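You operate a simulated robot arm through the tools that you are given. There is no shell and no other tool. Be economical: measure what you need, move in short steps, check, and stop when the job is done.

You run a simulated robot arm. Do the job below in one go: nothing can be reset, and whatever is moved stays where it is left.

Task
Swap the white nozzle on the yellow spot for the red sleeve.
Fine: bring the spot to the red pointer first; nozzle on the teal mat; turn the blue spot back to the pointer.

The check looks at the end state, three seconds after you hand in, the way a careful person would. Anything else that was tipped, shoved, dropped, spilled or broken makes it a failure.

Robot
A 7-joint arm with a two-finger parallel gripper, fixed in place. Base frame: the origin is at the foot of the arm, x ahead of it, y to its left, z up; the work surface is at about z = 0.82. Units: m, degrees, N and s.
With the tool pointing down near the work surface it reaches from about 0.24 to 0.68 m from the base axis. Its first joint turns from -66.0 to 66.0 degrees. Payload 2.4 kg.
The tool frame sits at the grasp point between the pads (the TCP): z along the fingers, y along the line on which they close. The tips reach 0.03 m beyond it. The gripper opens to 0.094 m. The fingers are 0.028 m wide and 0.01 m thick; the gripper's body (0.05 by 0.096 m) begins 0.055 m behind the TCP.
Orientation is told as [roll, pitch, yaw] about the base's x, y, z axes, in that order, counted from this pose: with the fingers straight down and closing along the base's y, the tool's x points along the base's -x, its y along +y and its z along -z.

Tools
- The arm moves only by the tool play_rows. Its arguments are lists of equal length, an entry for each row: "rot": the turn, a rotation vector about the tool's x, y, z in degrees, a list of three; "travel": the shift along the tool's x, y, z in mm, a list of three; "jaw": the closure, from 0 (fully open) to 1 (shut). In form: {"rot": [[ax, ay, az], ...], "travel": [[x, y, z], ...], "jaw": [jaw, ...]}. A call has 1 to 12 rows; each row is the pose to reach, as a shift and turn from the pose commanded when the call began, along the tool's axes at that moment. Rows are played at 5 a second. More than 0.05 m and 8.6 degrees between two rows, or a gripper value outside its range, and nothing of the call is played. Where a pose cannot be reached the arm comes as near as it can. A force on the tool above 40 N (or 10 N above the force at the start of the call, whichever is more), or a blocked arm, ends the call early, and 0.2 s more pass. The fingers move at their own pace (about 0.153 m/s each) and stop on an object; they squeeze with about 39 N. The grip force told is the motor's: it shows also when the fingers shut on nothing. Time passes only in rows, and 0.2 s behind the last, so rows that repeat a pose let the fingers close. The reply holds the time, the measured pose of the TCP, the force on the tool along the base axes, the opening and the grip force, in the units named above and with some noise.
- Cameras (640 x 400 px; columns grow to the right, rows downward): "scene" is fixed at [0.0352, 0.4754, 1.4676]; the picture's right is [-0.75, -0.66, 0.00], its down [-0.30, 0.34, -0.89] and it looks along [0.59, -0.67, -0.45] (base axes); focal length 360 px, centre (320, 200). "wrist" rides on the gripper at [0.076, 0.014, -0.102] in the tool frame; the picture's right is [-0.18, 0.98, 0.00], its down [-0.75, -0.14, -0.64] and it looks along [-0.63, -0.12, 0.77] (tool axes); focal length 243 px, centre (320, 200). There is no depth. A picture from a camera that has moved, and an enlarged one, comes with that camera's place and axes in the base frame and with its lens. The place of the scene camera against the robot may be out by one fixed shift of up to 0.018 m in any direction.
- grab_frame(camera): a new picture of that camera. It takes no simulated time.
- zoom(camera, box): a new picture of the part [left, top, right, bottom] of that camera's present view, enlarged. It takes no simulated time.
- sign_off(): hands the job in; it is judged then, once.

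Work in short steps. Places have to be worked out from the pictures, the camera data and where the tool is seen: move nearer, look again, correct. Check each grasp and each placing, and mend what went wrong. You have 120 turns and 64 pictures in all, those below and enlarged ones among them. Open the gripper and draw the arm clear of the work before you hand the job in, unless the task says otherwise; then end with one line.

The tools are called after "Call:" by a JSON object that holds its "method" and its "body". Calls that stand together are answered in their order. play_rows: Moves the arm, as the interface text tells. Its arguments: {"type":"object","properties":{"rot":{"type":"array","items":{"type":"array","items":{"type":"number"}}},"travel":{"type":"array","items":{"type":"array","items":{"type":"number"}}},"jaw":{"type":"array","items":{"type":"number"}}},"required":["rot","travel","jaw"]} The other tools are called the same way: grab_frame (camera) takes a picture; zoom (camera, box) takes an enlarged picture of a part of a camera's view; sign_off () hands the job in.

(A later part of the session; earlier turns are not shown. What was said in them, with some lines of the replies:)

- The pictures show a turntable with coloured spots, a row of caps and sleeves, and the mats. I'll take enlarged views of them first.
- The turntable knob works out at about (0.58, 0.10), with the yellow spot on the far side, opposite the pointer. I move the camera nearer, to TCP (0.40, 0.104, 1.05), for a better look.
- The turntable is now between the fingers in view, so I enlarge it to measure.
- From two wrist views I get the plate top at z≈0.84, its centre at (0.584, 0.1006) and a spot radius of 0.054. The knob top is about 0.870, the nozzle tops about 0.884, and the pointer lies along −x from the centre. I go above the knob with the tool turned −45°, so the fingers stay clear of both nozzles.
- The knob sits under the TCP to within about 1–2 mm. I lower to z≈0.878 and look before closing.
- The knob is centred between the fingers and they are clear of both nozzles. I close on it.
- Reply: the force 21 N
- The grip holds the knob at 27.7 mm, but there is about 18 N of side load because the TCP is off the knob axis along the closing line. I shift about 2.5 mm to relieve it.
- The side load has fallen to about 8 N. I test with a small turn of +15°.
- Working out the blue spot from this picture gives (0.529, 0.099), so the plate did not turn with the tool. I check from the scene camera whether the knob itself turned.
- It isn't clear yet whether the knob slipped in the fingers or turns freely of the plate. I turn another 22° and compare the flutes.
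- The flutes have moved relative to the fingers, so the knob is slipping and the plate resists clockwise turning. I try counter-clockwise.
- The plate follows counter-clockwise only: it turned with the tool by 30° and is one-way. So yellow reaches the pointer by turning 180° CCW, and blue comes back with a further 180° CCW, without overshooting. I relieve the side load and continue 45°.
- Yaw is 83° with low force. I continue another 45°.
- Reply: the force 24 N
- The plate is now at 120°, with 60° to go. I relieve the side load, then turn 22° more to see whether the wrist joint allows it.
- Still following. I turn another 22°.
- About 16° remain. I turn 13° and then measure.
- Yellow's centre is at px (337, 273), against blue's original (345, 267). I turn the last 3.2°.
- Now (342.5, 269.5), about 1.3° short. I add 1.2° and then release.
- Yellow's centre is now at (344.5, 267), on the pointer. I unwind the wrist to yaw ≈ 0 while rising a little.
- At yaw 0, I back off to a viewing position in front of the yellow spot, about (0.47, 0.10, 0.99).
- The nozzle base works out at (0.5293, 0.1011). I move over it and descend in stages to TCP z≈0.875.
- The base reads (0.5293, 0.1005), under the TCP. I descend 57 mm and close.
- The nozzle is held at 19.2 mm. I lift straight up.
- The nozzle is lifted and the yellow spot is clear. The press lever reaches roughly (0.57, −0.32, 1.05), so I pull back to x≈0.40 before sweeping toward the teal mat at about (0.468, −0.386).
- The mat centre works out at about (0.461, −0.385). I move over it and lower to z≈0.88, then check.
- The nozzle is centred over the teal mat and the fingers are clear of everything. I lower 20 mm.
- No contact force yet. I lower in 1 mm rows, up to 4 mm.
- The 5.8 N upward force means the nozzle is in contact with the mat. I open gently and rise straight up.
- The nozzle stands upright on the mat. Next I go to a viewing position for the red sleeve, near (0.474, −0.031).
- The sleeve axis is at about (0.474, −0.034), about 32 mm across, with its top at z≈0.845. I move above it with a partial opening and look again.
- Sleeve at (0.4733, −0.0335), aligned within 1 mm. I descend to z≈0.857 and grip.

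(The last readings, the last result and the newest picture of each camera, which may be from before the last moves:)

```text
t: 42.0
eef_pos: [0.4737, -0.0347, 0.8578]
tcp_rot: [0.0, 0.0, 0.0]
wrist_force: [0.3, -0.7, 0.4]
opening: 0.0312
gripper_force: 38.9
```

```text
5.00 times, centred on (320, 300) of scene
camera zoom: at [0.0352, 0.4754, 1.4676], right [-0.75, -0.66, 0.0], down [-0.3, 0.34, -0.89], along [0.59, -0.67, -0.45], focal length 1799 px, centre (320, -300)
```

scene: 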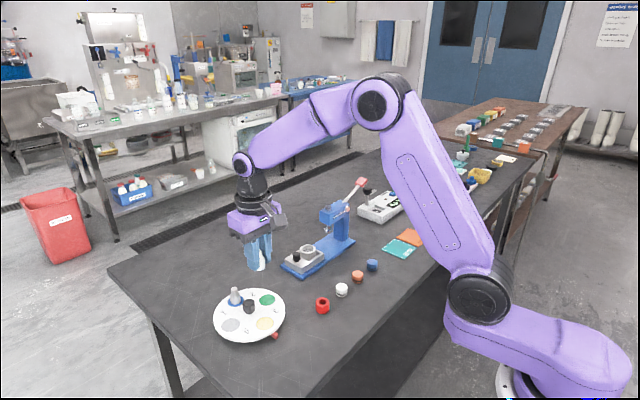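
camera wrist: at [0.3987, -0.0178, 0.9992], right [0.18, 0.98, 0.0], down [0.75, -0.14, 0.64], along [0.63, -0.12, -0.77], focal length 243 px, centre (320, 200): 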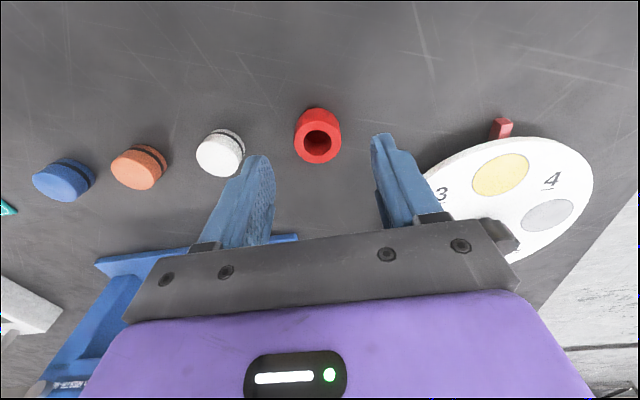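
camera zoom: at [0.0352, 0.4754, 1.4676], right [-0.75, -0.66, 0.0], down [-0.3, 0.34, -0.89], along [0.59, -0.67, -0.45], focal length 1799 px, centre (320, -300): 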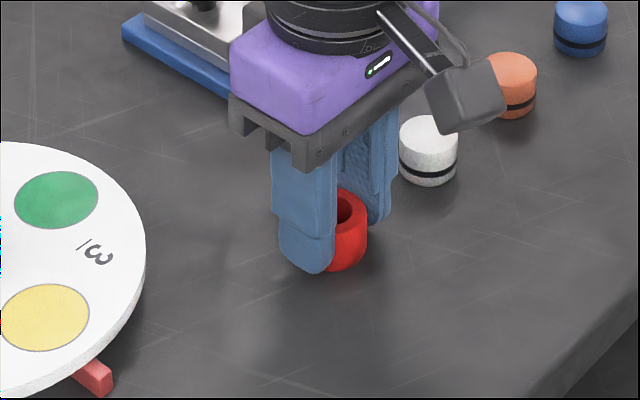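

Gripped at 31.2 mm. I lift and carry it above the yellow spot at (0.5295, 0.1007).

Call:
{"method": "play_rows", "body": {"rot": [[0, 0, 0], [0, 0, 0], [0, 0, 0], [0, 0, 0], [0, 0, 0], [0, 0, 0], [0, 0, 0], [0, 0, 0]], "travel": [[0, 0, -20], [0, 0, -55], [0, 0, -95], [-14, 34, -95], [-28, 68, -95], [-42, 102, -95], [-56, 135, -95], [-56, 135, -60]], "jaw": [0.8, 0.8, 0.8, 0.8, 0.8, 0.8, 0.8, 0.8]}}

Call:
{"method": "grab_frame", "body": {"camera": "wrist"}}

Call:
{"method": "zoom", "body": {"camera": "scene", "box": [200, 270, 320, 350]}}

```text
t: 43.8
eef_pos: [0.5314, 0.1027, 0.918]
tcp_rot: [0.1, 0.0, 0.1]
wrist_force: [0.3, -0.3, 0.0]
opening: 0.0311
gripper_force: 39.2
```

```text
25 pictures are left
camera wrist: at [0.4556, 0.1178, 1.0208], right [0.18, 0.98, 0.0], down [0.75, -0.14, 0.64], along [0.63, -0.12, -0.77], focal length 243 px, centre (320, 200)
```

wrist: 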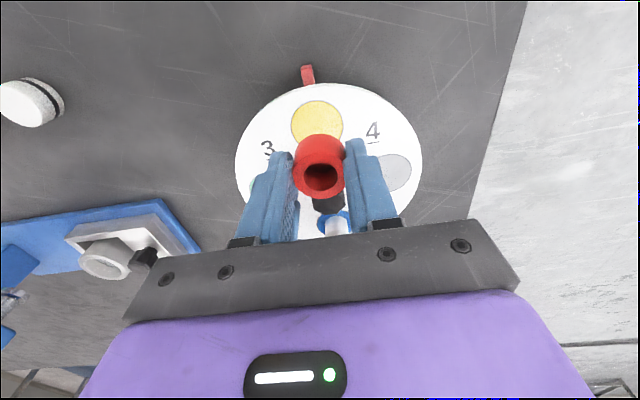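

```text
5.00 times, centred on (260, 310) of scene
camera zoom: at [0.0351, 0.4754, 1.4676], right [-0.75, -0.66, 0.0], down [-0.3, 0.34, -0.89], along [0.59, -0.67, -0.45], focal length 1799 px, centre (620, -350)
```

zoom: 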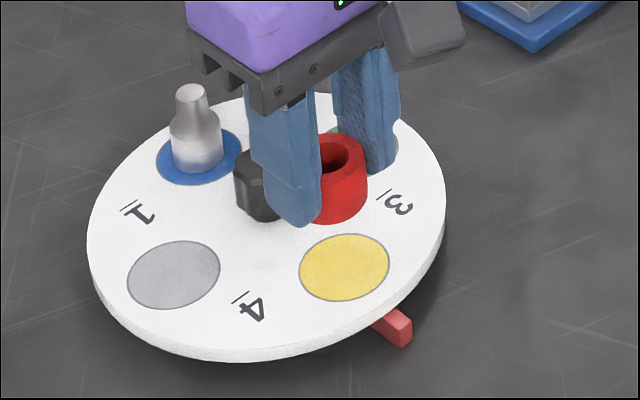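

The sleeve is over the spot to within 1–2 mm. I shift 1 mm toward the base and lower until it nearly touches.

Call:
{"method": "play_rows", "body": {"rot": [[0, 0, 0], [0, 0, 0], [0, 0, 0], [0, 0, 0]], "travel": [[1, 0, 15], [1, 0, 28], [1, 0, 36], [1, 0, 36]], "jaw": [0.8, 0.8, 0.8, 0.8]}}

Call:
{"method": "zoom", "body": {"camera": "scene", "box": [230, 285, 310, 345]}}

Call:
{"method": "grab_frame", "body": {"camera": "wrist"}}

```text
t: 44.8
eef_pos: [0.5277, 0.1005, 0.8813]
tcp_rot: [0.0, 0.0, 0.0]
wrist_force: [0.2, 0.4, -0.2]
opening: 0.0311
gripper_force: 39.3
```

```text
6.67 times, centred on (270, 315) of scene
camera zoom: at [0.0352, 0.4754, 1.4676], right [-0.75, -0.66, 0.0], down [-0.3, 0.34, -0.89], along [0.59, -0.67, -0.45], focal length 2398 px, centre (653, -567)
```

zoom: 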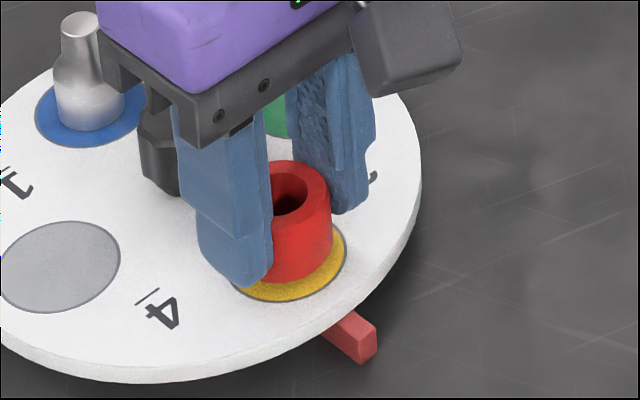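

```text
22 pictures are left
camera wrist: at [0.4529, 0.1163, 0.9848], right [0.18, 0.98, 0.0], down [0.75, -0.14, 0.64], along [0.63, -0.12, -0.77], focal length 243 px, centre (320, 200)
```

wrist: 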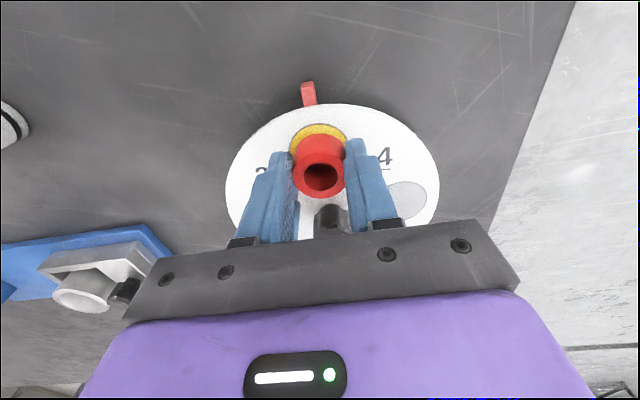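

Centred over the yellow spot and hovering a few mm above it. I lower 3 mm and read the force.

Call:
{"method": "play_rows", "body": {"rot": [[0, 0, 0], [0, 0, 0], [0, 0, 0], [0, 0, 0]], "travel": [[0, 0, 1], [0, 0, 2], [0, 0, 3], [0, 0, 3]], "jaw": [0.8, 0.8, 0.8, 0.8]}}

```text
t: 45.8
eef_pos: [0.5283, 0.1016, 0.8799]
tcp_rot: [0.0, 0.1, 0.0]
wrist_force: [0.4, 0.0, 0.4]
opening: 0.0312
gripper_force: 39.5
```

Call:
{"method": "play_rows", "body": {"rot": [[0, 0, 0], [0, 0, 0], [0, 0, 0]], "travel": [[0, 0, 0.8], [0, 0, 1.6], [0, 0, 1.6]], "jaw": [0.8, 0.8, 0.8]}}

```text
t: 46.6
eef_pos: [0.5297, 0.0995, 0.8779]
tcp_rot: [0.0, -0.1, 0.0]
wrist_force: [-0.4, 0.5, 0.1]
opening: 0.0312
gripper_force: 39.2
```

Still no contact. I take another small step down.

Call:
{"method": "play_rows", "body": {"rot": [[0, 0, 0], [0, 0, 0], [0, 0, 0]], "travel": [[0, 0, 0.7], [0, 0, 1.4], [0, 0, 1.4]], "jaw": [0.8, 0.8, 0.8]}}

Call:
{"method": "zoom", "body": {"camera": "scene", "box": [230, 285, 310, 345]}}

```text
t: 47.4
eef_pos: [0.5286, 0.1018, 0.8764]
tcp_rot: [0.0, 0.0, 0.0]
wrist_force: [-3.0, 1.3, 15.3]
opening: 0.031
gripper_force: 38.5
```

```text
6.67 times, centred on (270, 315) of scene
camera zoom: at [0.0348, 0.4753, 1.4677], right [-0.75, -0.66, 0.0], down [-0.3, 0.34, -0.89], along [0.59, -0.67, -0.45], focal length 2398 px, centre (653, -567)
```

zoom: 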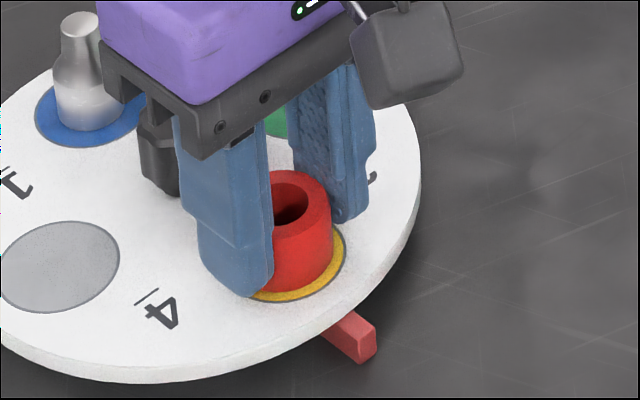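

The sleeve is in contact, at 15 N. I ease up 0.7 mm, open and rise.

Call:
{"method": "play_rows", "body": {"rot": [[0, 0, 0], [0, 0, 0], [0, 0, 0], [0, 0, 0], [0, 0, 0], [0, 0, 0], [0, 0, 0], [0, 0, 0], [0, 0, 0]], "travel": [[0, 0, -0.9], [0, 0, -0.9], [0, 0, -0.9], [0, 0, -0.9], [0, 0, -0.9], [0, 0, -20], [0, 0, -50], [0, 0, -80], [0, 0, -110]], "jaw": [0.66, 0.62, 0.5, 0.4, 0.4, 0.4, 0.4, 0.4, 0.4]}}

Call:
{"method": "zoom", "body": {"camera": "scene", "box": [200, 270, 320, 350]}}

```text
t: 49.4
eef_pos: [0.5284, 0.1019, 0.9845]
tcp_rot: [0.0, 0.0, -0.1]
wrist_force: [0.9, 0.0, 0.3]
opening: 0.0563
gripper_force: 0.0
```

```text
5.00 times, centred on (260, 310) of scene
camera zoom: at [0.0351, 0.4754, 1.4676], right [-0.75, -0.66, 0.0], down [-0.3, 0.34, -0.89], along [0.59, -0.67, -0.45], focal length 1799 px, centre (620, -350)
```

zoom: 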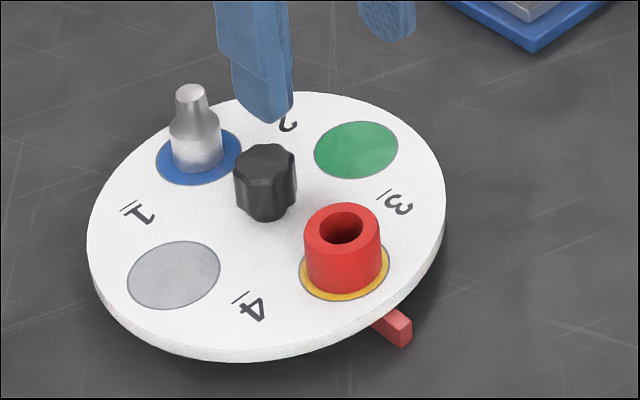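

The sleeve is upright and centred on yellow. I move over the knob at yaw 0, descend and grip it.

Call:
{"method": "play_rows", "body": {"rot": [[0, 0, 0], [0, 0, 0], [0, 0, 0], [0, 0, 0], [0, 0, 0], [0, 0, 0]], "travel": [[-28, -0.6, 0], [-55.5, -1.2, 0], [-55.5, -1.2, 30], [-55.5, -1.2, 60], [-55.5, -1.2, 85], [-55.5, -1.2, 105]], "jaw": [0.4, 0.4, 0.4, 0.4, 0.4, 0.4]}}

Call:
{"method": "grab_frame", "body": {"camera": "wrist"}}

```text
t: 50.8
eef_pos: [0.5834, 0.099, 0.8811]
tcp_rot: [0.0, 0.0, 0.0]
wrist_force: [0.0, 0.2, 0.1]
opening: 0.0565
gripper_force: 0.1
```

```text
19 pictures are left
camera wrist: at [0.5079, 0.1147, 0.9847], right [0.18, 0.98, 0.0], down [0.75, -0.14, 0.64], along [0.63, -0.12, -0.77], focal length 243 px, centre (320, 200)
```

wrist: 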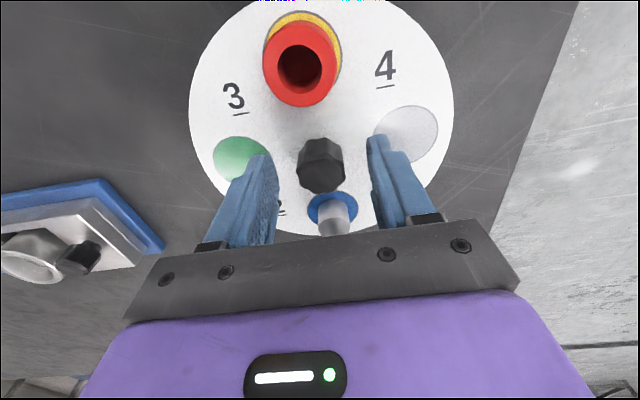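

The knob is centred. I lower 1.5 mm and close.

Call:
{"method": "play_rows", "body": {"rot": [[0, 0, 0], [0, 0, 0], [0, 0, 0], [0, 0, 0]], "travel": [[0, 0, 1.5], [0, 0, 1.5], [0, 0, 1.5], [0, 0, 1.5]], "jaw": [0.4, 0.7, 0.9, 0.9]}}

```text
t: 51.8
eef_pos: [0.5832, 0.0988, 0.8818]
tcp_rot: [-0.1, 0.0, -0.1]
wrist_force: [1.1, 1.0, -1.1]
opening: 0.0276
gripper_force: 45.2
```

A clean grip with low side load. I turn CCW 45°.

Call:
{"method": "play_rows", "body": {"rot": [[0, 0, -7.5], [0, 0, -15], [0, 0, -22.5], [0, 0, -30], [0, 0, -37.5], [0, 0, -45], [0, 0, -45]], "travel": [[0, 0, 0], [0, 0, 0], [0, 0, 0], [0, 0, 0], [0, 0, 0], [0, 0, 0], [0, 0, 0]], "jaw": [0.9, 0.9, 0.9, 0.9, 0.9, 0.9, 0.9]}}

Call:
{"method": "zoom", "body": {"camera": "scene", "box": [200, 270, 320, 350]}}

```text
t: 53.4
eef_pos: [0.5828, 0.0995, 0.8795]
tcp_rot: [-0.1, 0.1, 45.1]
wrist_force: [-6.3, -3.7, 1.8]
opening: 0.0277
gripper_force: 45.1
```

```text
5.00 times, centred on (260, 310) of scene
camera zoom: at [0.035, 0.4753, 1.4677], right [-0.75, -0.66, 0.0], down [-0.3, 0.34, -0.89], along [0.59, -0.67, -0.45], focal length 1799 px, centre (620, -350)
```

zoom: 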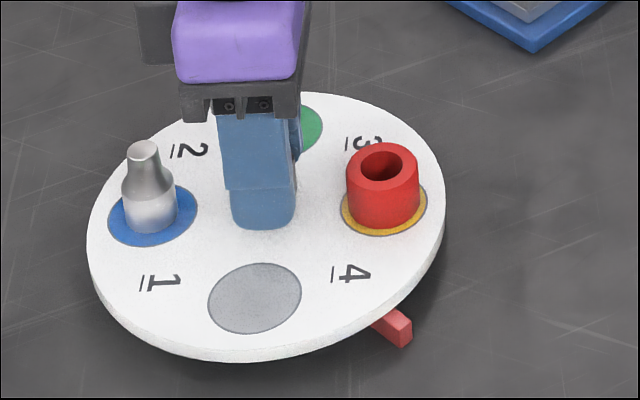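

The plate follows with everything seated. Another 45°.

Call:
{"method": "play_rows", "body": {"rot": [[0, 0, -7.5], [0, 0, -15], [0, 0, -22.5], [0, 0, -30], [0, 0, -37.5], [0, 0, -45], [0, 0, -45]], "travel": [[-0.7, 0, 0], [-0.7, 0, 0], [-0.7, 0, 0], [-0.7, 0, 0], [-0.7, 0, 0], [-0.7, 0, 0], [-0.7, 0, 0]], "jaw": [0.9, 0.9, 0.9, 0.9, 0.9, 0.9, 0.9]}}

```text
t: 55.0
eef_pos: [0.5848, 0.0997, 0.88]
tcp_rot: [-0.1, 0.1, 90.0]
wrist_force: [-7.4, -19.1, 0.5]
opening: 0.0278
gripper_force: 44.7
```

Side load is about 19 N along tool +x. I shift with it and continue 45°.

Call:
{"method": "play_rows", "body": {"rot": [[0, 0, 0], [0, 0, -7.5], [0, 0, -15], [0, 0, -22.5], [0, 0, -30], [0, 0, -37.5], [0, 0, -45], [0, 0, -45]], "travel": [[1.5, 0.7, 0], [1.5, 0.7, 0], [1.5, 0.7, 0], [1.5, 0.7, 0], [1.5, 0.7, 0], [1.5, 0.7, 0], [1.5, 0.7, 0], [1.5, 0.7, 0]], "jaw": [0.9, 0.9, 0.9, 0.9, 0.9, 0.9, 0.9, 0.9]}}

Call:
{"method": "zoom", "body": {"camera": "scene", "box": [200, 270, 320, 350]}}

```text
t: 56.8
eef_pos: [0.5856, 0.1, 0.8798]
tcp_rot: [-0.2, 0.1, 135.2]
wrist_force: [13.2, 6.1, -5.2]
opening: 0.0274
gripper_force: 45.4
```

```text
5.00 times, centred on (260, 310) of scene
camera zoom: at [0.0356, 0.4755, 1.4676], right [-0.75, -0.66, 0.0], down [-0.3, 0.34, -0.89], along [0.59, -0.67, -0.45], focal length 1799 px, centre (620, -350)
```

zoom: 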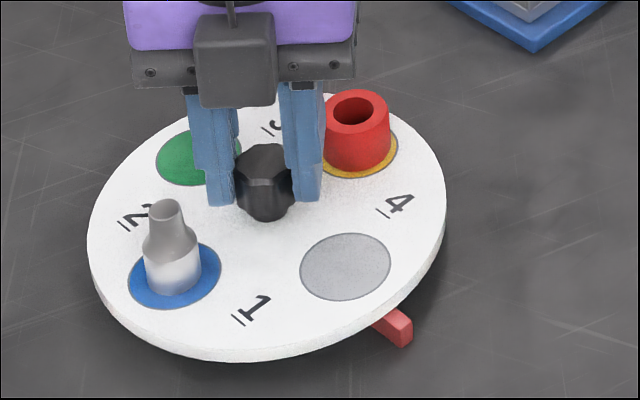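

Gray now sits exactly at the pointer: the plate is at 90°, so the knob slipped one flute (45°) in the fingers. I release, rise, unwind to yaw ≈ 53° (the flute phase that held well before) and regrip.

Call:
{"method": "play_rows", "body": {"rot": [[0, 0, 0], [0, 0, 0], [0, 0, 0], [0, 0, 0], [0, 0, 0]], "travel": [[0, 0, 0], [0, 0, 0], [0, 0, -25], [0, 0, -55], [0, 0, -85]], "jaw": [0.4, 0.4, 0.4, 0.4, 0.4]}}

Call:
{"method": "play_rows", "body": {"rot": [[0, 0, 7.5], [0, 0, 15], [0, 0, 22.5], [0, 0, 30], [0, 0, 37.5], [0, 0, 45], [0, 0, 52.5], [0, 0, 60], [0, 0, 67.5], [0, 0, 75], [0, 0, 82], [0, 0, 82]], "travel": [[0, 0, 0], [0, 0, 0], [0, 0, 0], [0, 0, 0], [0, 0, 0], [0, 0, 0], [0, 0, 0], [0, 0, 0], [0, 0, 0], [0, 0, 0], [0, 0, 0], [0, 0, 0]], "jaw": [0.4, 0.4, 0.4, 0.4, 0.4, 0.4, 0.4, 0.4, 0.4, 0.4, 0.4, 0.4]}}

Call:
{"method": "zoom", "body": {"camera": "scene", "box": [200, 270, 320, 350]}}

Call:
{"method": "grab_frame", "body": {"camera": "wrist"}}

```text
t: 58.0
eef_pos: [0.5836, 0.0986, 0.9642]
tcp_rot: [0.0, 0.0, 134.9]
wrist_force: [-0.4, 0.7, 0.7]
opening: 0.0564
gripper_force: 0.1
```

```text
t: 60.6
eef_pos: [0.5828, 0.0988, 0.965]
tcp_rot: [0.0, -0.1, 52.9]
wrist_force: [0.3, 1.5, -0.6]
opening: 0.0564
gripper_force: 0.1
```

```text
5.00 times, centred on (260, 310) of scene
camera zoom: at [0.0352, 0.4754, 1.4676], right [-0.75, -0.66, 0.0], down [-0.3, 0.34, -0.89], along [0.59, -0.67, -0.45], focal length 1799 px, centre (620, -350)
```

zoom: 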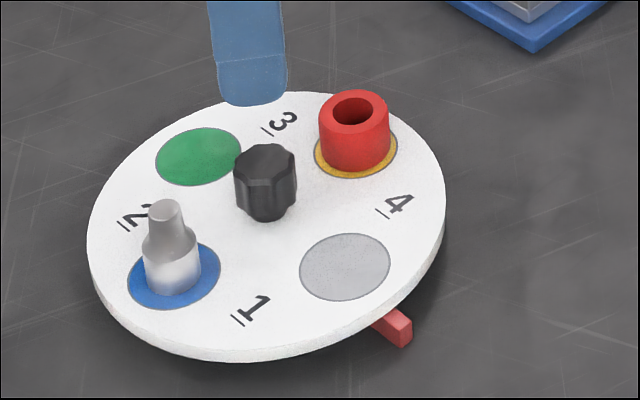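

```text
15 pictures are left
camera wrist: at [0.527, 0.0477, 1.0679], right [-0.67, 0.74, 0.0], down [0.57, 0.52, 0.64], along [0.48, 0.43, -0.77], focal length 243 px, centre (320, 200)
```

wrist: 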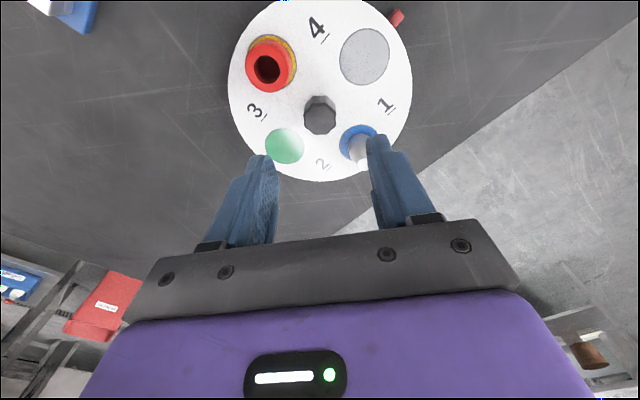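

Everything is seated on the plate and the knob is under the TCP. I descend and grip.

Call:
{"method": "play_rows", "body": {"rot": [[0, 0, 0], [0, 0, 0], [0, 0, 0], [0, 0, 0], [0, 0, 0], [0, 0, 0], [0, 0, 0], [0, 0, 0]], "travel": [[0, 0, 30], [0, 0, 60], [0, 0, 80], [0, 0, 87.5], [0, 0, 87.5], [0, 0, 87.5], [0, 0, 87.5], [0, 0, 87.5]], "jaw": [0.4, 0.4, 0.4, 0.4, 0.6, 0.8, 0.95, 0.95]}}

```text
t: 62.4
eef_pos: [0.5845, 0.0988, 0.8774]
tcp_rot: [0.0, -0.1, 53.0]
wrist_force: [2.6, -0.4, -7.1]
opening: 0.0276
gripper_force: 45.4
```

A clean grip. I turn 30° more slowly and check.

Call:
{"method": "play_rows", "body": {"rot": [[0, 0, -5], [0, 0, -10], [0, 0, -15], [0, 0, -20], [0, 0, -25], [0, 0, -30], [0, 0, -30]], "travel": [[0, 0, 0], [0, 0, 0], [0, 0, 0], [0, 0, 0], [0, 0, 0], [0, 0, 0], [0, 0, 0]], "jaw": [0.95, 0.95, 0.95, 0.95, 0.95, 0.95, 0.95]}}

Call:
{"method": "zoom", "body": {"camera": "scene", "box": [200, 270, 320, 350]}}

```text
t: 64.0
eef_pos: [0.5848, 0.0988, 0.8775]
tcp_rot: [-0.2, -0.1, 83.0]
wrist_force: [8.0, -7.6, -1.1]
opening: 0.0274
gripper_force: 44.9
```

```text
5.00 times, centred on (260, 310) of scene
camera zoom: at [0.0354, 0.4751, 1.4677], right [-0.75, -0.66, 0.0], down [-0.3, 0.34, -0.89], along [0.59, -0.67, -0.45], focal length 1799 px, centre (620, -350)
```

zoom: 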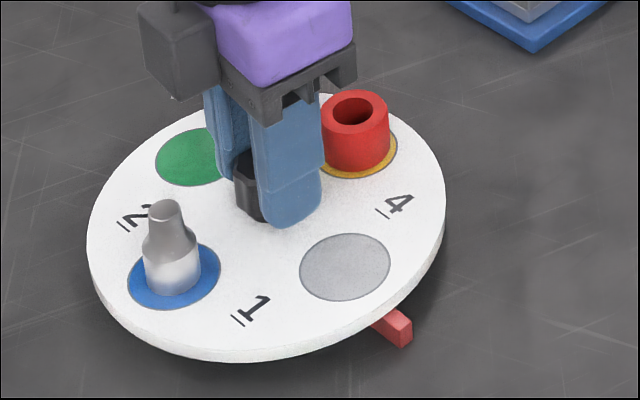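

The plate has not moved past this point, so there is an end stop here, at 270° from the start, and another at the start position. It isn't one-way. Blue must go back clockwise by 270°, so I test clockwise with this grip.

Call:
{"method": "play_rows", "body": {"rot": [[0, 0, 6], [0, 0, 12], [0, 0, 18], [0, 0, 24], [0, 0, 30], [0, 0, 36], [0, 0, 42], [0, 0, 42]], "travel": [[0, 0, 0], [0, 0, 0], [0, 0, 0], [0, 0, 0], [0, 0, 0], [0, 0, 0], [0, 0, 0], [0, 0, 0]], "jaw": [0.95, 0.95, 0.95, 0.95, 0.95, 0.95, 0.95, 0.95]}}

Call:
{"method": "zoom", "body": {"camera": "scene", "box": [200, 270, 320, 350]}}

```text
t: 65.8
eef_pos: [0.5844, 0.0984, 0.8782]
tcp_rot: [0.0, 0.1, 40.8]
wrist_force: [-2.4, -8.5, 15.5]
opening: 0.0272
gripper_force: 45.1
```

```text
5.00 times, centred on (260, 310) of scene
camera zoom: at [0.0348, 0.4751, 1.4677], right [-0.75, -0.66, 0.0], down [-0.3, 0.34, -0.89], along [0.59, -0.67, -0.45], focal length 1799 px, centre (620, -350)
```

zoom: 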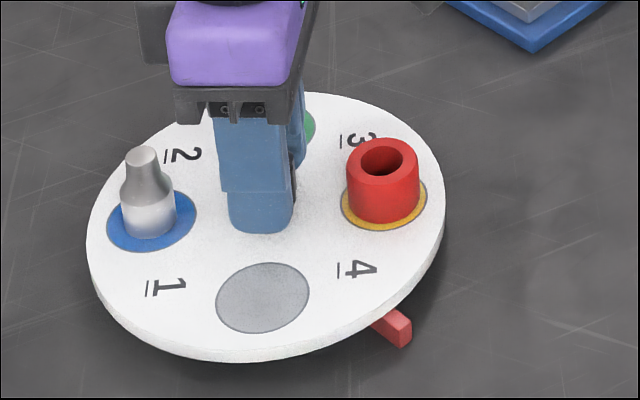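

Clockwise works: the plate is about 42° back. I continue 45° clockwise, easing up slightly.

Call:
{"method": "play_rows", "body": {"rot": [[0, 0, 0], [0, 0, 7.5], [0, 0, 15], [0, 0, 22.5], [0, 0, 30], [0, 0, 37.5], [0, 0, 45], [0, 0, 45]], "travel": [[0.5, 0, -0.8], [0.5, 0, -0.8], [0.5, 0, -0.8], [0.5, 0, -0.8], [0.5, 0, -0.8], [0.5, 0, -0.8], [0.5, 0, -0.8], [0.5, 0, -0.8]], "jaw": [0.95, 0.95, 0.95, 0.95, 0.95, 0.95, 0.95, 0.95]}}

```text
t: 67.6
eef_pos: [0.5828, 0.1011, 0.8779]
tcp_rot: [-0.1, 0.0, -4.0]
wrist_force: [-2.1, 12.7, -3.7]
opening: 0.0275
gripper_force: 45.3
```

I shift with the 12 N side load and turn another 45°.

Call:
{"method": "play_rows", "body": {"rot": [[0, 0, 0], [0, 0, 7.5], [0, 0, 15], [0, 0, 22.5], [0, 0, 30], [0, 0, 37.5], [0, 0, 45], [0, 0, 45]], "travel": [[0, 1.2, 0], [0, 1.2, 0], [0, 1.2, 0], [0, 1.2, 0], [0, 1.2, 0], [0, 1.2, 0], [0, 1.2, 0], [0, 1.2, 0]], "jaw": [0.95, 0.95, 0.95, 0.95, 0.95, 0.95, 0.95, 0.95]}}

Call:
{"method": "zoom", "body": {"camera": "scene", "box": [200, 270, 320, 350]}}

```text
t: 69.4
eef_pos: [0.5835, 0.101, 0.8767]
tcp_rot: [0.0, 0.0, -49.1]
wrist_force: [0.8, 18.2, -10.8]
opening: 0.0274
gripper_force: 44.6
```

```text
5.00 times, centred on (260, 310) of scene
camera zoom: at [0.0354, 0.4758, 1.4674], right [-0.75, -0.66, 0.0], down [-0.3, 0.34, -0.89], along [0.59, -0.67, -0.45], focal length 1799 px, centre (620, -350)
```

zoom: 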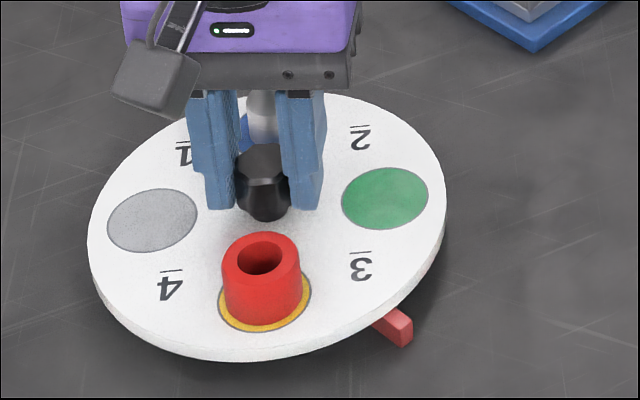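

138° remain and the plate is tracking. I shift with the load and turn 45° more.

Call:
{"method": "play_rows", "body": {"rot": [[0, 0, 0], [0, 0, 7.5], [0, 0, 15], [0, 0, 22.5], [0, 0, 30], [0, 0, 37.5], [0, 0, 45], [0, 0, 45]], "travel": [[1, 1, 0], [1, 1, 0], [1, 1, 0], [1, 1, 0], [1, 1, 0], [1, 1, 0], [1, 1, 0], [1, 1, 0]], "jaw": [0.95, 0.95, 0.95, 0.95, 0.95, 0.95, 0.95, 0.95]}}

```text
t: 71.2
eef_pos: [0.5847, 0.1015, 0.8782]
tcp_rot: [0.1, 0.0, -94.0]
wrist_force: [11.0, 12.7, -14.2]
opening: 0.0275
gripper_force: 45.3
```

Forces are moderate. I correct slightly and turn another 45°.

Call:
{"method": "play_rows", "body": {"rot": [[0, 0, 0], [0, 0, 7.5], [0, 0, 15], [0, 0, 22.5], [0, 0, 30], [0, 0, 37.5], [0, 0, 45], [0, 0, 45]], "travel": [[0.7, 0.8, 0.7], [0.7, 0.8, 0.7], [0.7, 0.8, 0.7], [0.7, 0.8, 0.7], [0.7, 0.8, 0.7], [0.7, 0.8, 0.7], [0.7, 0.8, 0.7], [0.7, 0.8, 0.7]], "jaw": [0.95, 0.95, 0.95, 0.95, 0.95, 0.95, 0.95, 0.95]}}

Call:
{"method": "zoom", "body": {"camera": "scene", "box": [200, 270, 320, 350]}}

```text
t: 73.0
eef_pos: [0.5861, 0.1006, 0.8782]
tcp_rot: [0.2, 0.2, -139.2]
wrist_force: [18.9, 2.8, 2.9]
opening: 0.0272
gripper_force: 45.2
```

```text
5.00 times, centred on (260, 310) of scene
camera zoom: at [0.0356, 0.4754, 1.4676], right [-0.75, -0.66, 0.0], down [-0.3, 0.34, -0.89], along [0.59, -0.67, -0.45], focal length 1799 px, centre (620, -350)
```

zoom: 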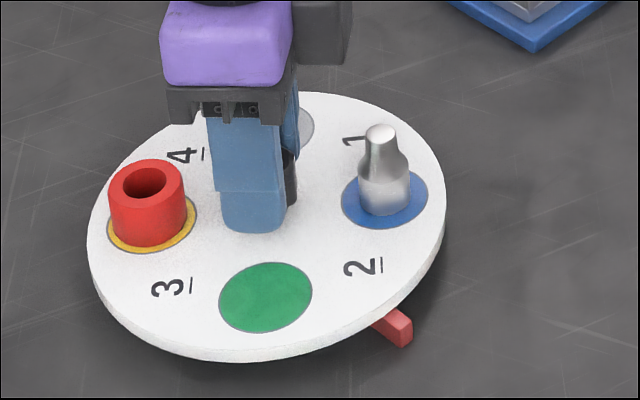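

48° remain. I turn 40° more.

Call:
{"method": "play_rows", "body": {"rot": [[0, 0, 0], [0, 0, 7], [0, 0, 14], [0, 0, 21], [0, 0, 28], [0, 0, 34], [0, 0, 40], [0, 0, 40]], "travel": [[1, 0.8, 0], [1, 0.8, 0], [1, 0.8, 0], [1, 0.8, 0], [1, 0.8, 0], [1, 0.8, 0], [1, 0.8, 0], [1, 0.8, 0]], "jaw": [0.95, 0.95, 0.95, 0.95, 0.95, 0.95, 0.95, 0.95]}}

Call:
{"method": "zoom", "body": {"camera": "scene", "box": [200, 270, 320, 350]}}

```text
t: 74.3
eef_pos: [0.5857, 0.0997, 0.878]
tcp_rot: [0.4, -0.3, -168.9]
wrist_force: [-3.8, -2.5, 3.8]
opening: 0.0273
gripper_force: 45.1
stopped in row 6: the force on the tool passed its limit (the readings are from after the stop); the commanded pose is now the measured one
```

```text
5.00 times, centred on (260, 310) of scene
camera zoom: at [0.035, 0.4753, 1.4677], right [-0.75, -0.66, 0.0], down [-0.3, 0.34, -0.89], along [0.59, -0.67, -0.45], focal length 1799 px, centre (620, -350)
```

zoom: 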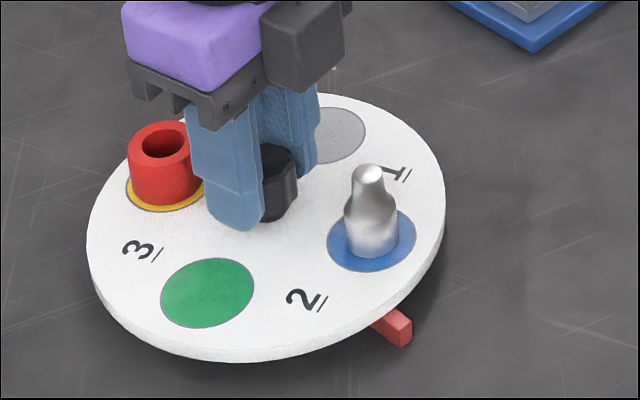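

The call stopped at the force limit, probably the wrist joint limit, with about 18° left. I release, rise, turn back 34° and regrip.

Call:
{"method": "play_rows", "body": {"rot": [[0, 0, 0], [0, 0, 0], [0, 0, 0], [0, 0, 0], [0, 0, 0], [0, 0, -7], [0, 0, -14], [0, 0, -21], [0, 0, -28], [0, 0, -34], [0, 0, -34]], "travel": [[0, 0, 0], [0, 0, 0], [0, 0, -25], [0, 0, -50], [0, 0, -75], [0, 0, -75], [0, 0, -75], [0, 0, -75], [0, 0, -75], [0, 0, -75], [0, 0, -75]], "jaw": [0.45, 0.45, 0.45, 0.45, 0.45, 0.45, 0.45, 0.45, 0.45, 0.45, 0.45]}}

Call:
{"method": "grab_frame", "body": {"camera": "wrist"}}

```text
t: 76.7
eef_pos: [0.5871, 0.102, 0.9531]
tcp_rot: [0.2, -0.6, -134.6]
wrist_force: [-0.3, 0.6, 0.6]
opening: 0.0518
gripper_force: 0.0
```

```text
9 pictures are left
camera wrist: at [0.6523, 0.1479, 1.0553], right [0.57, -0.82, 0.0], down [-0.63, -0.43, 0.65], along [-0.53, -0.37, -0.76], focal length 243 px, centre (320, 200)
```

wrist: 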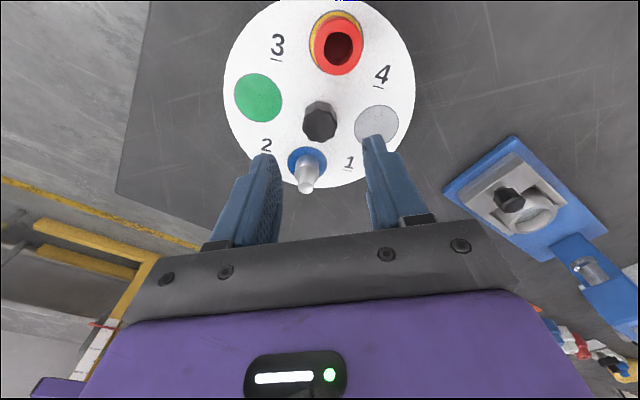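

The knob is still centred to within about 2 mm. I descend 75 mm and grip.

Call:
{"method": "play_rows", "body": {"rot": [[0, 0, 0], [0, 0, 0], [0, 0, 0], [0, 0, 0], [0, 0, 0], [0, 0, 0], [0, 0, 0]], "travel": [[1, 0, 25], [1, 0, 50], [1, 0, 68], [1, 0, 74.5], [1, 0, 74.5], [1, 0, 74.5], [1, 0, 74.5]], "jaw": [0.45, 0.45, 0.45, 0.45, 0.7, 0.95, 0.95]}}

```text
t: 78.3
eef_pos: [0.5872, 0.1029, 0.8785]
tcp_rot: [0.3, -0.4, -134.9]
wrist_force: [3.6, -0.6, -3.5]
opening: 0.0276
gripper_force: 45.1
```

Gripped with low load. I turn 14° clockwise and measure.

Call:
{"method": "play_rows", "body": {"rot": [[0, 0, 4], [0, 0, 8], [0, 0, 12], [0, 0, 14], [0, 0, 14]], "travel": [[0, 0, 0], [0, 0, 0], [0, 0, 0], [0, 0, 0], [0, 0, 0]], "jaw": [0.95, 0.95, 0.95, 0.95, 0.95]}}

Call:
{"method": "zoom", "body": {"camera": "scene", "box": [200, 270, 320, 350]}}

```text
t: 79.5
eef_pos: [0.5872, 0.1013, 0.8776]
tcp_rot: [0.3, -0.4, -148.9]
wrist_force: [3.7, -3.4, -4.8]
opening: 0.0279
gripper_force: 45.1
```

```text
5.00 times, centred on (260, 310) of scene
camera zoom: at [0.0354, 0.4753, 1.4676], right [-0.75, -0.66, 0.0], down [-0.3, 0.34, -0.89], along [0.59, -0.67, -0.45], focal length 1799 px, centre (620, -350)
```

zoom: 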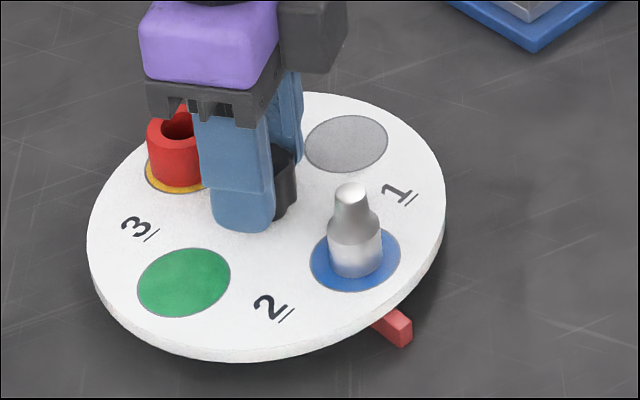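

Blue is at (355, 258), against the target (345, 267): about 6° left. I turn 6°.

Call:
{"method": "play_rows", "body": {"rot": [[0, 0, 2], [0, 0, 4], [0, 0, 6], [0, 0, 6]], "travel": [[0, 0, 0], [0, 0, 0], [0, 0, 0], [0, 0, 0]], "jaw": [0.95, 0.95, 0.95, 0.95]}}

Call:
{"method": "zoom", "body": {"camera": "scene", "box": [200, 270, 320, 350]}}

```text
t: 80.5
eef_pos: [0.5877, 0.1003, 0.8776]
tcp_rot: [0.3, -0.3, -154.9]
wrist_force: [2.3, -4.8, 3.1]
opening: 0.0278
gripper_force: 44.6
```

```text
5.00 times, centred on (260, 310) of scene
camera zoom: at [0.0352, 0.4752, 1.4677], right [-0.75, -0.66, 0.0], down [-0.3, 0.34, -0.89], along [0.59, -0.67, -0.45], focal length 1799 px, centre (620, -350)
```

zoom: 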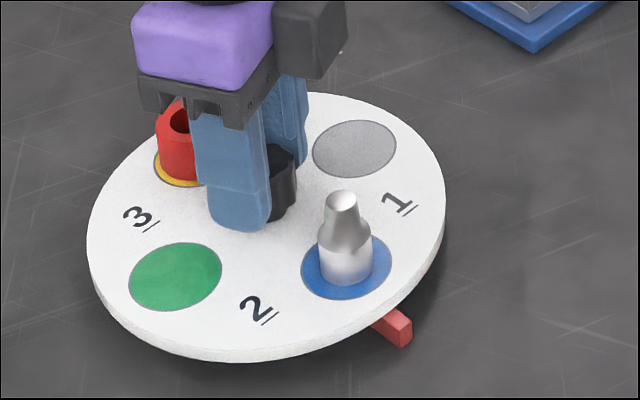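

Now (346.5, 266), within about 1°. I add 0.9°, release and rise.

Call:
{"method": "play_rows", "body": {"rot": [[0, 0, 0.9], [0, 0, 0.9], [0, 0, 0.9], [0, 0, 0.9], [0, 0, 0.9], [0, 0, 0.9], [0, 0, 0.9], [0, 0, 0.9]], "travel": [[0, 0, 0], [0, 0, 0], [0, 0, 0], [0, 0, 0], [0, 0, -25], [0, 0, -55], [0, 0, -95], [0, 0, -140]], "jaw": [0.95, 0.95, 0.45, 0.45, 0.45, 0.45, 0.45, 0.45]}}

Call:
{"method": "zoom", "body": {"camera": "scene", "box": [200, 270, 320, 350]}}

```text
t: 82.3
eef_pos: [0.5861, 0.102, 1.0207]
tcp_rot: [0.2, -0.4, -155.7]
wrist_force: [-0.1, -0.2, -1.0]
opening: 0.0514
gripper_force: 0.1
```

```text
5.00 times, centred on (260, 310) of scene
camera zoom: at [0.0351, 0.4754, 1.4676], right [-0.75, -0.66, 0.0], down [-0.3, 0.34, -0.89], along [0.59, -0.67, -0.45], focal length 1799 px, centre (620, -350)
```

zoom: 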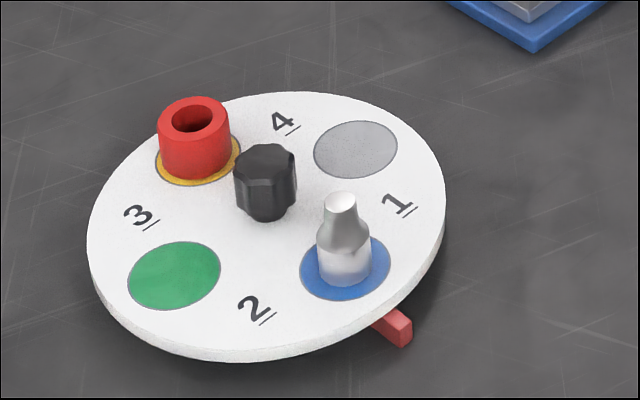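

Blue is back on the pointer and the sleeve stands on yellow. I open fully, draw the arm up clear and take a final overall look.

Call:
{"method": "play_rows", "body": {"rot": [[0, 0, 0], [0, 0, 0], [0, 0, 0], [0, 0, 0]], "travel": [[0, 0, -40], [-30, 0, -75], [-60, 0, -105], [-95, 0, -130]], "jaw": [0.3, 0, 0, 0]}}

Call:
{"method": "grab_frame", "body": {"camera": "scene"}}

```text
t: 83.3
eef_pos: [0.5015, 0.0652, 1.1465]
tcp_rot: [0.3, -0.4, -155.7]
wrist_force: [-0.7, 0.2, -0.7]
opening: 0.0945
gripper_force: 0.0
```

```text
5 pictures are left
```

scene: 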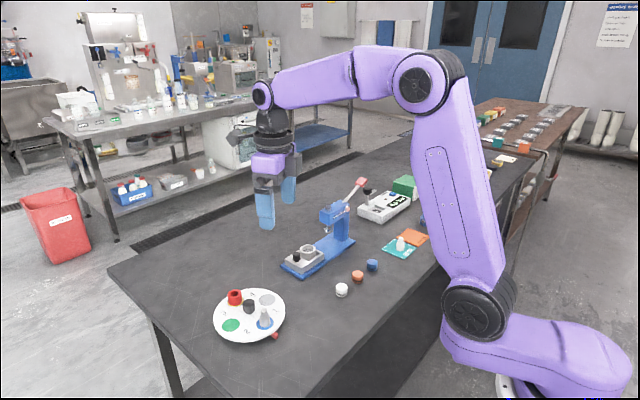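

Everything is in place, the arm is clear and the gripper is open. I hand in.

Call:
{"method": "sign_off", "body": {}}

```text
The job is handed in.
```

The red sleeve stands on the yellow spot, the white nozzle stands upright on the teal mat, the blue spot is back at the pointer, and the last scene picture shows nothing else disturbed.
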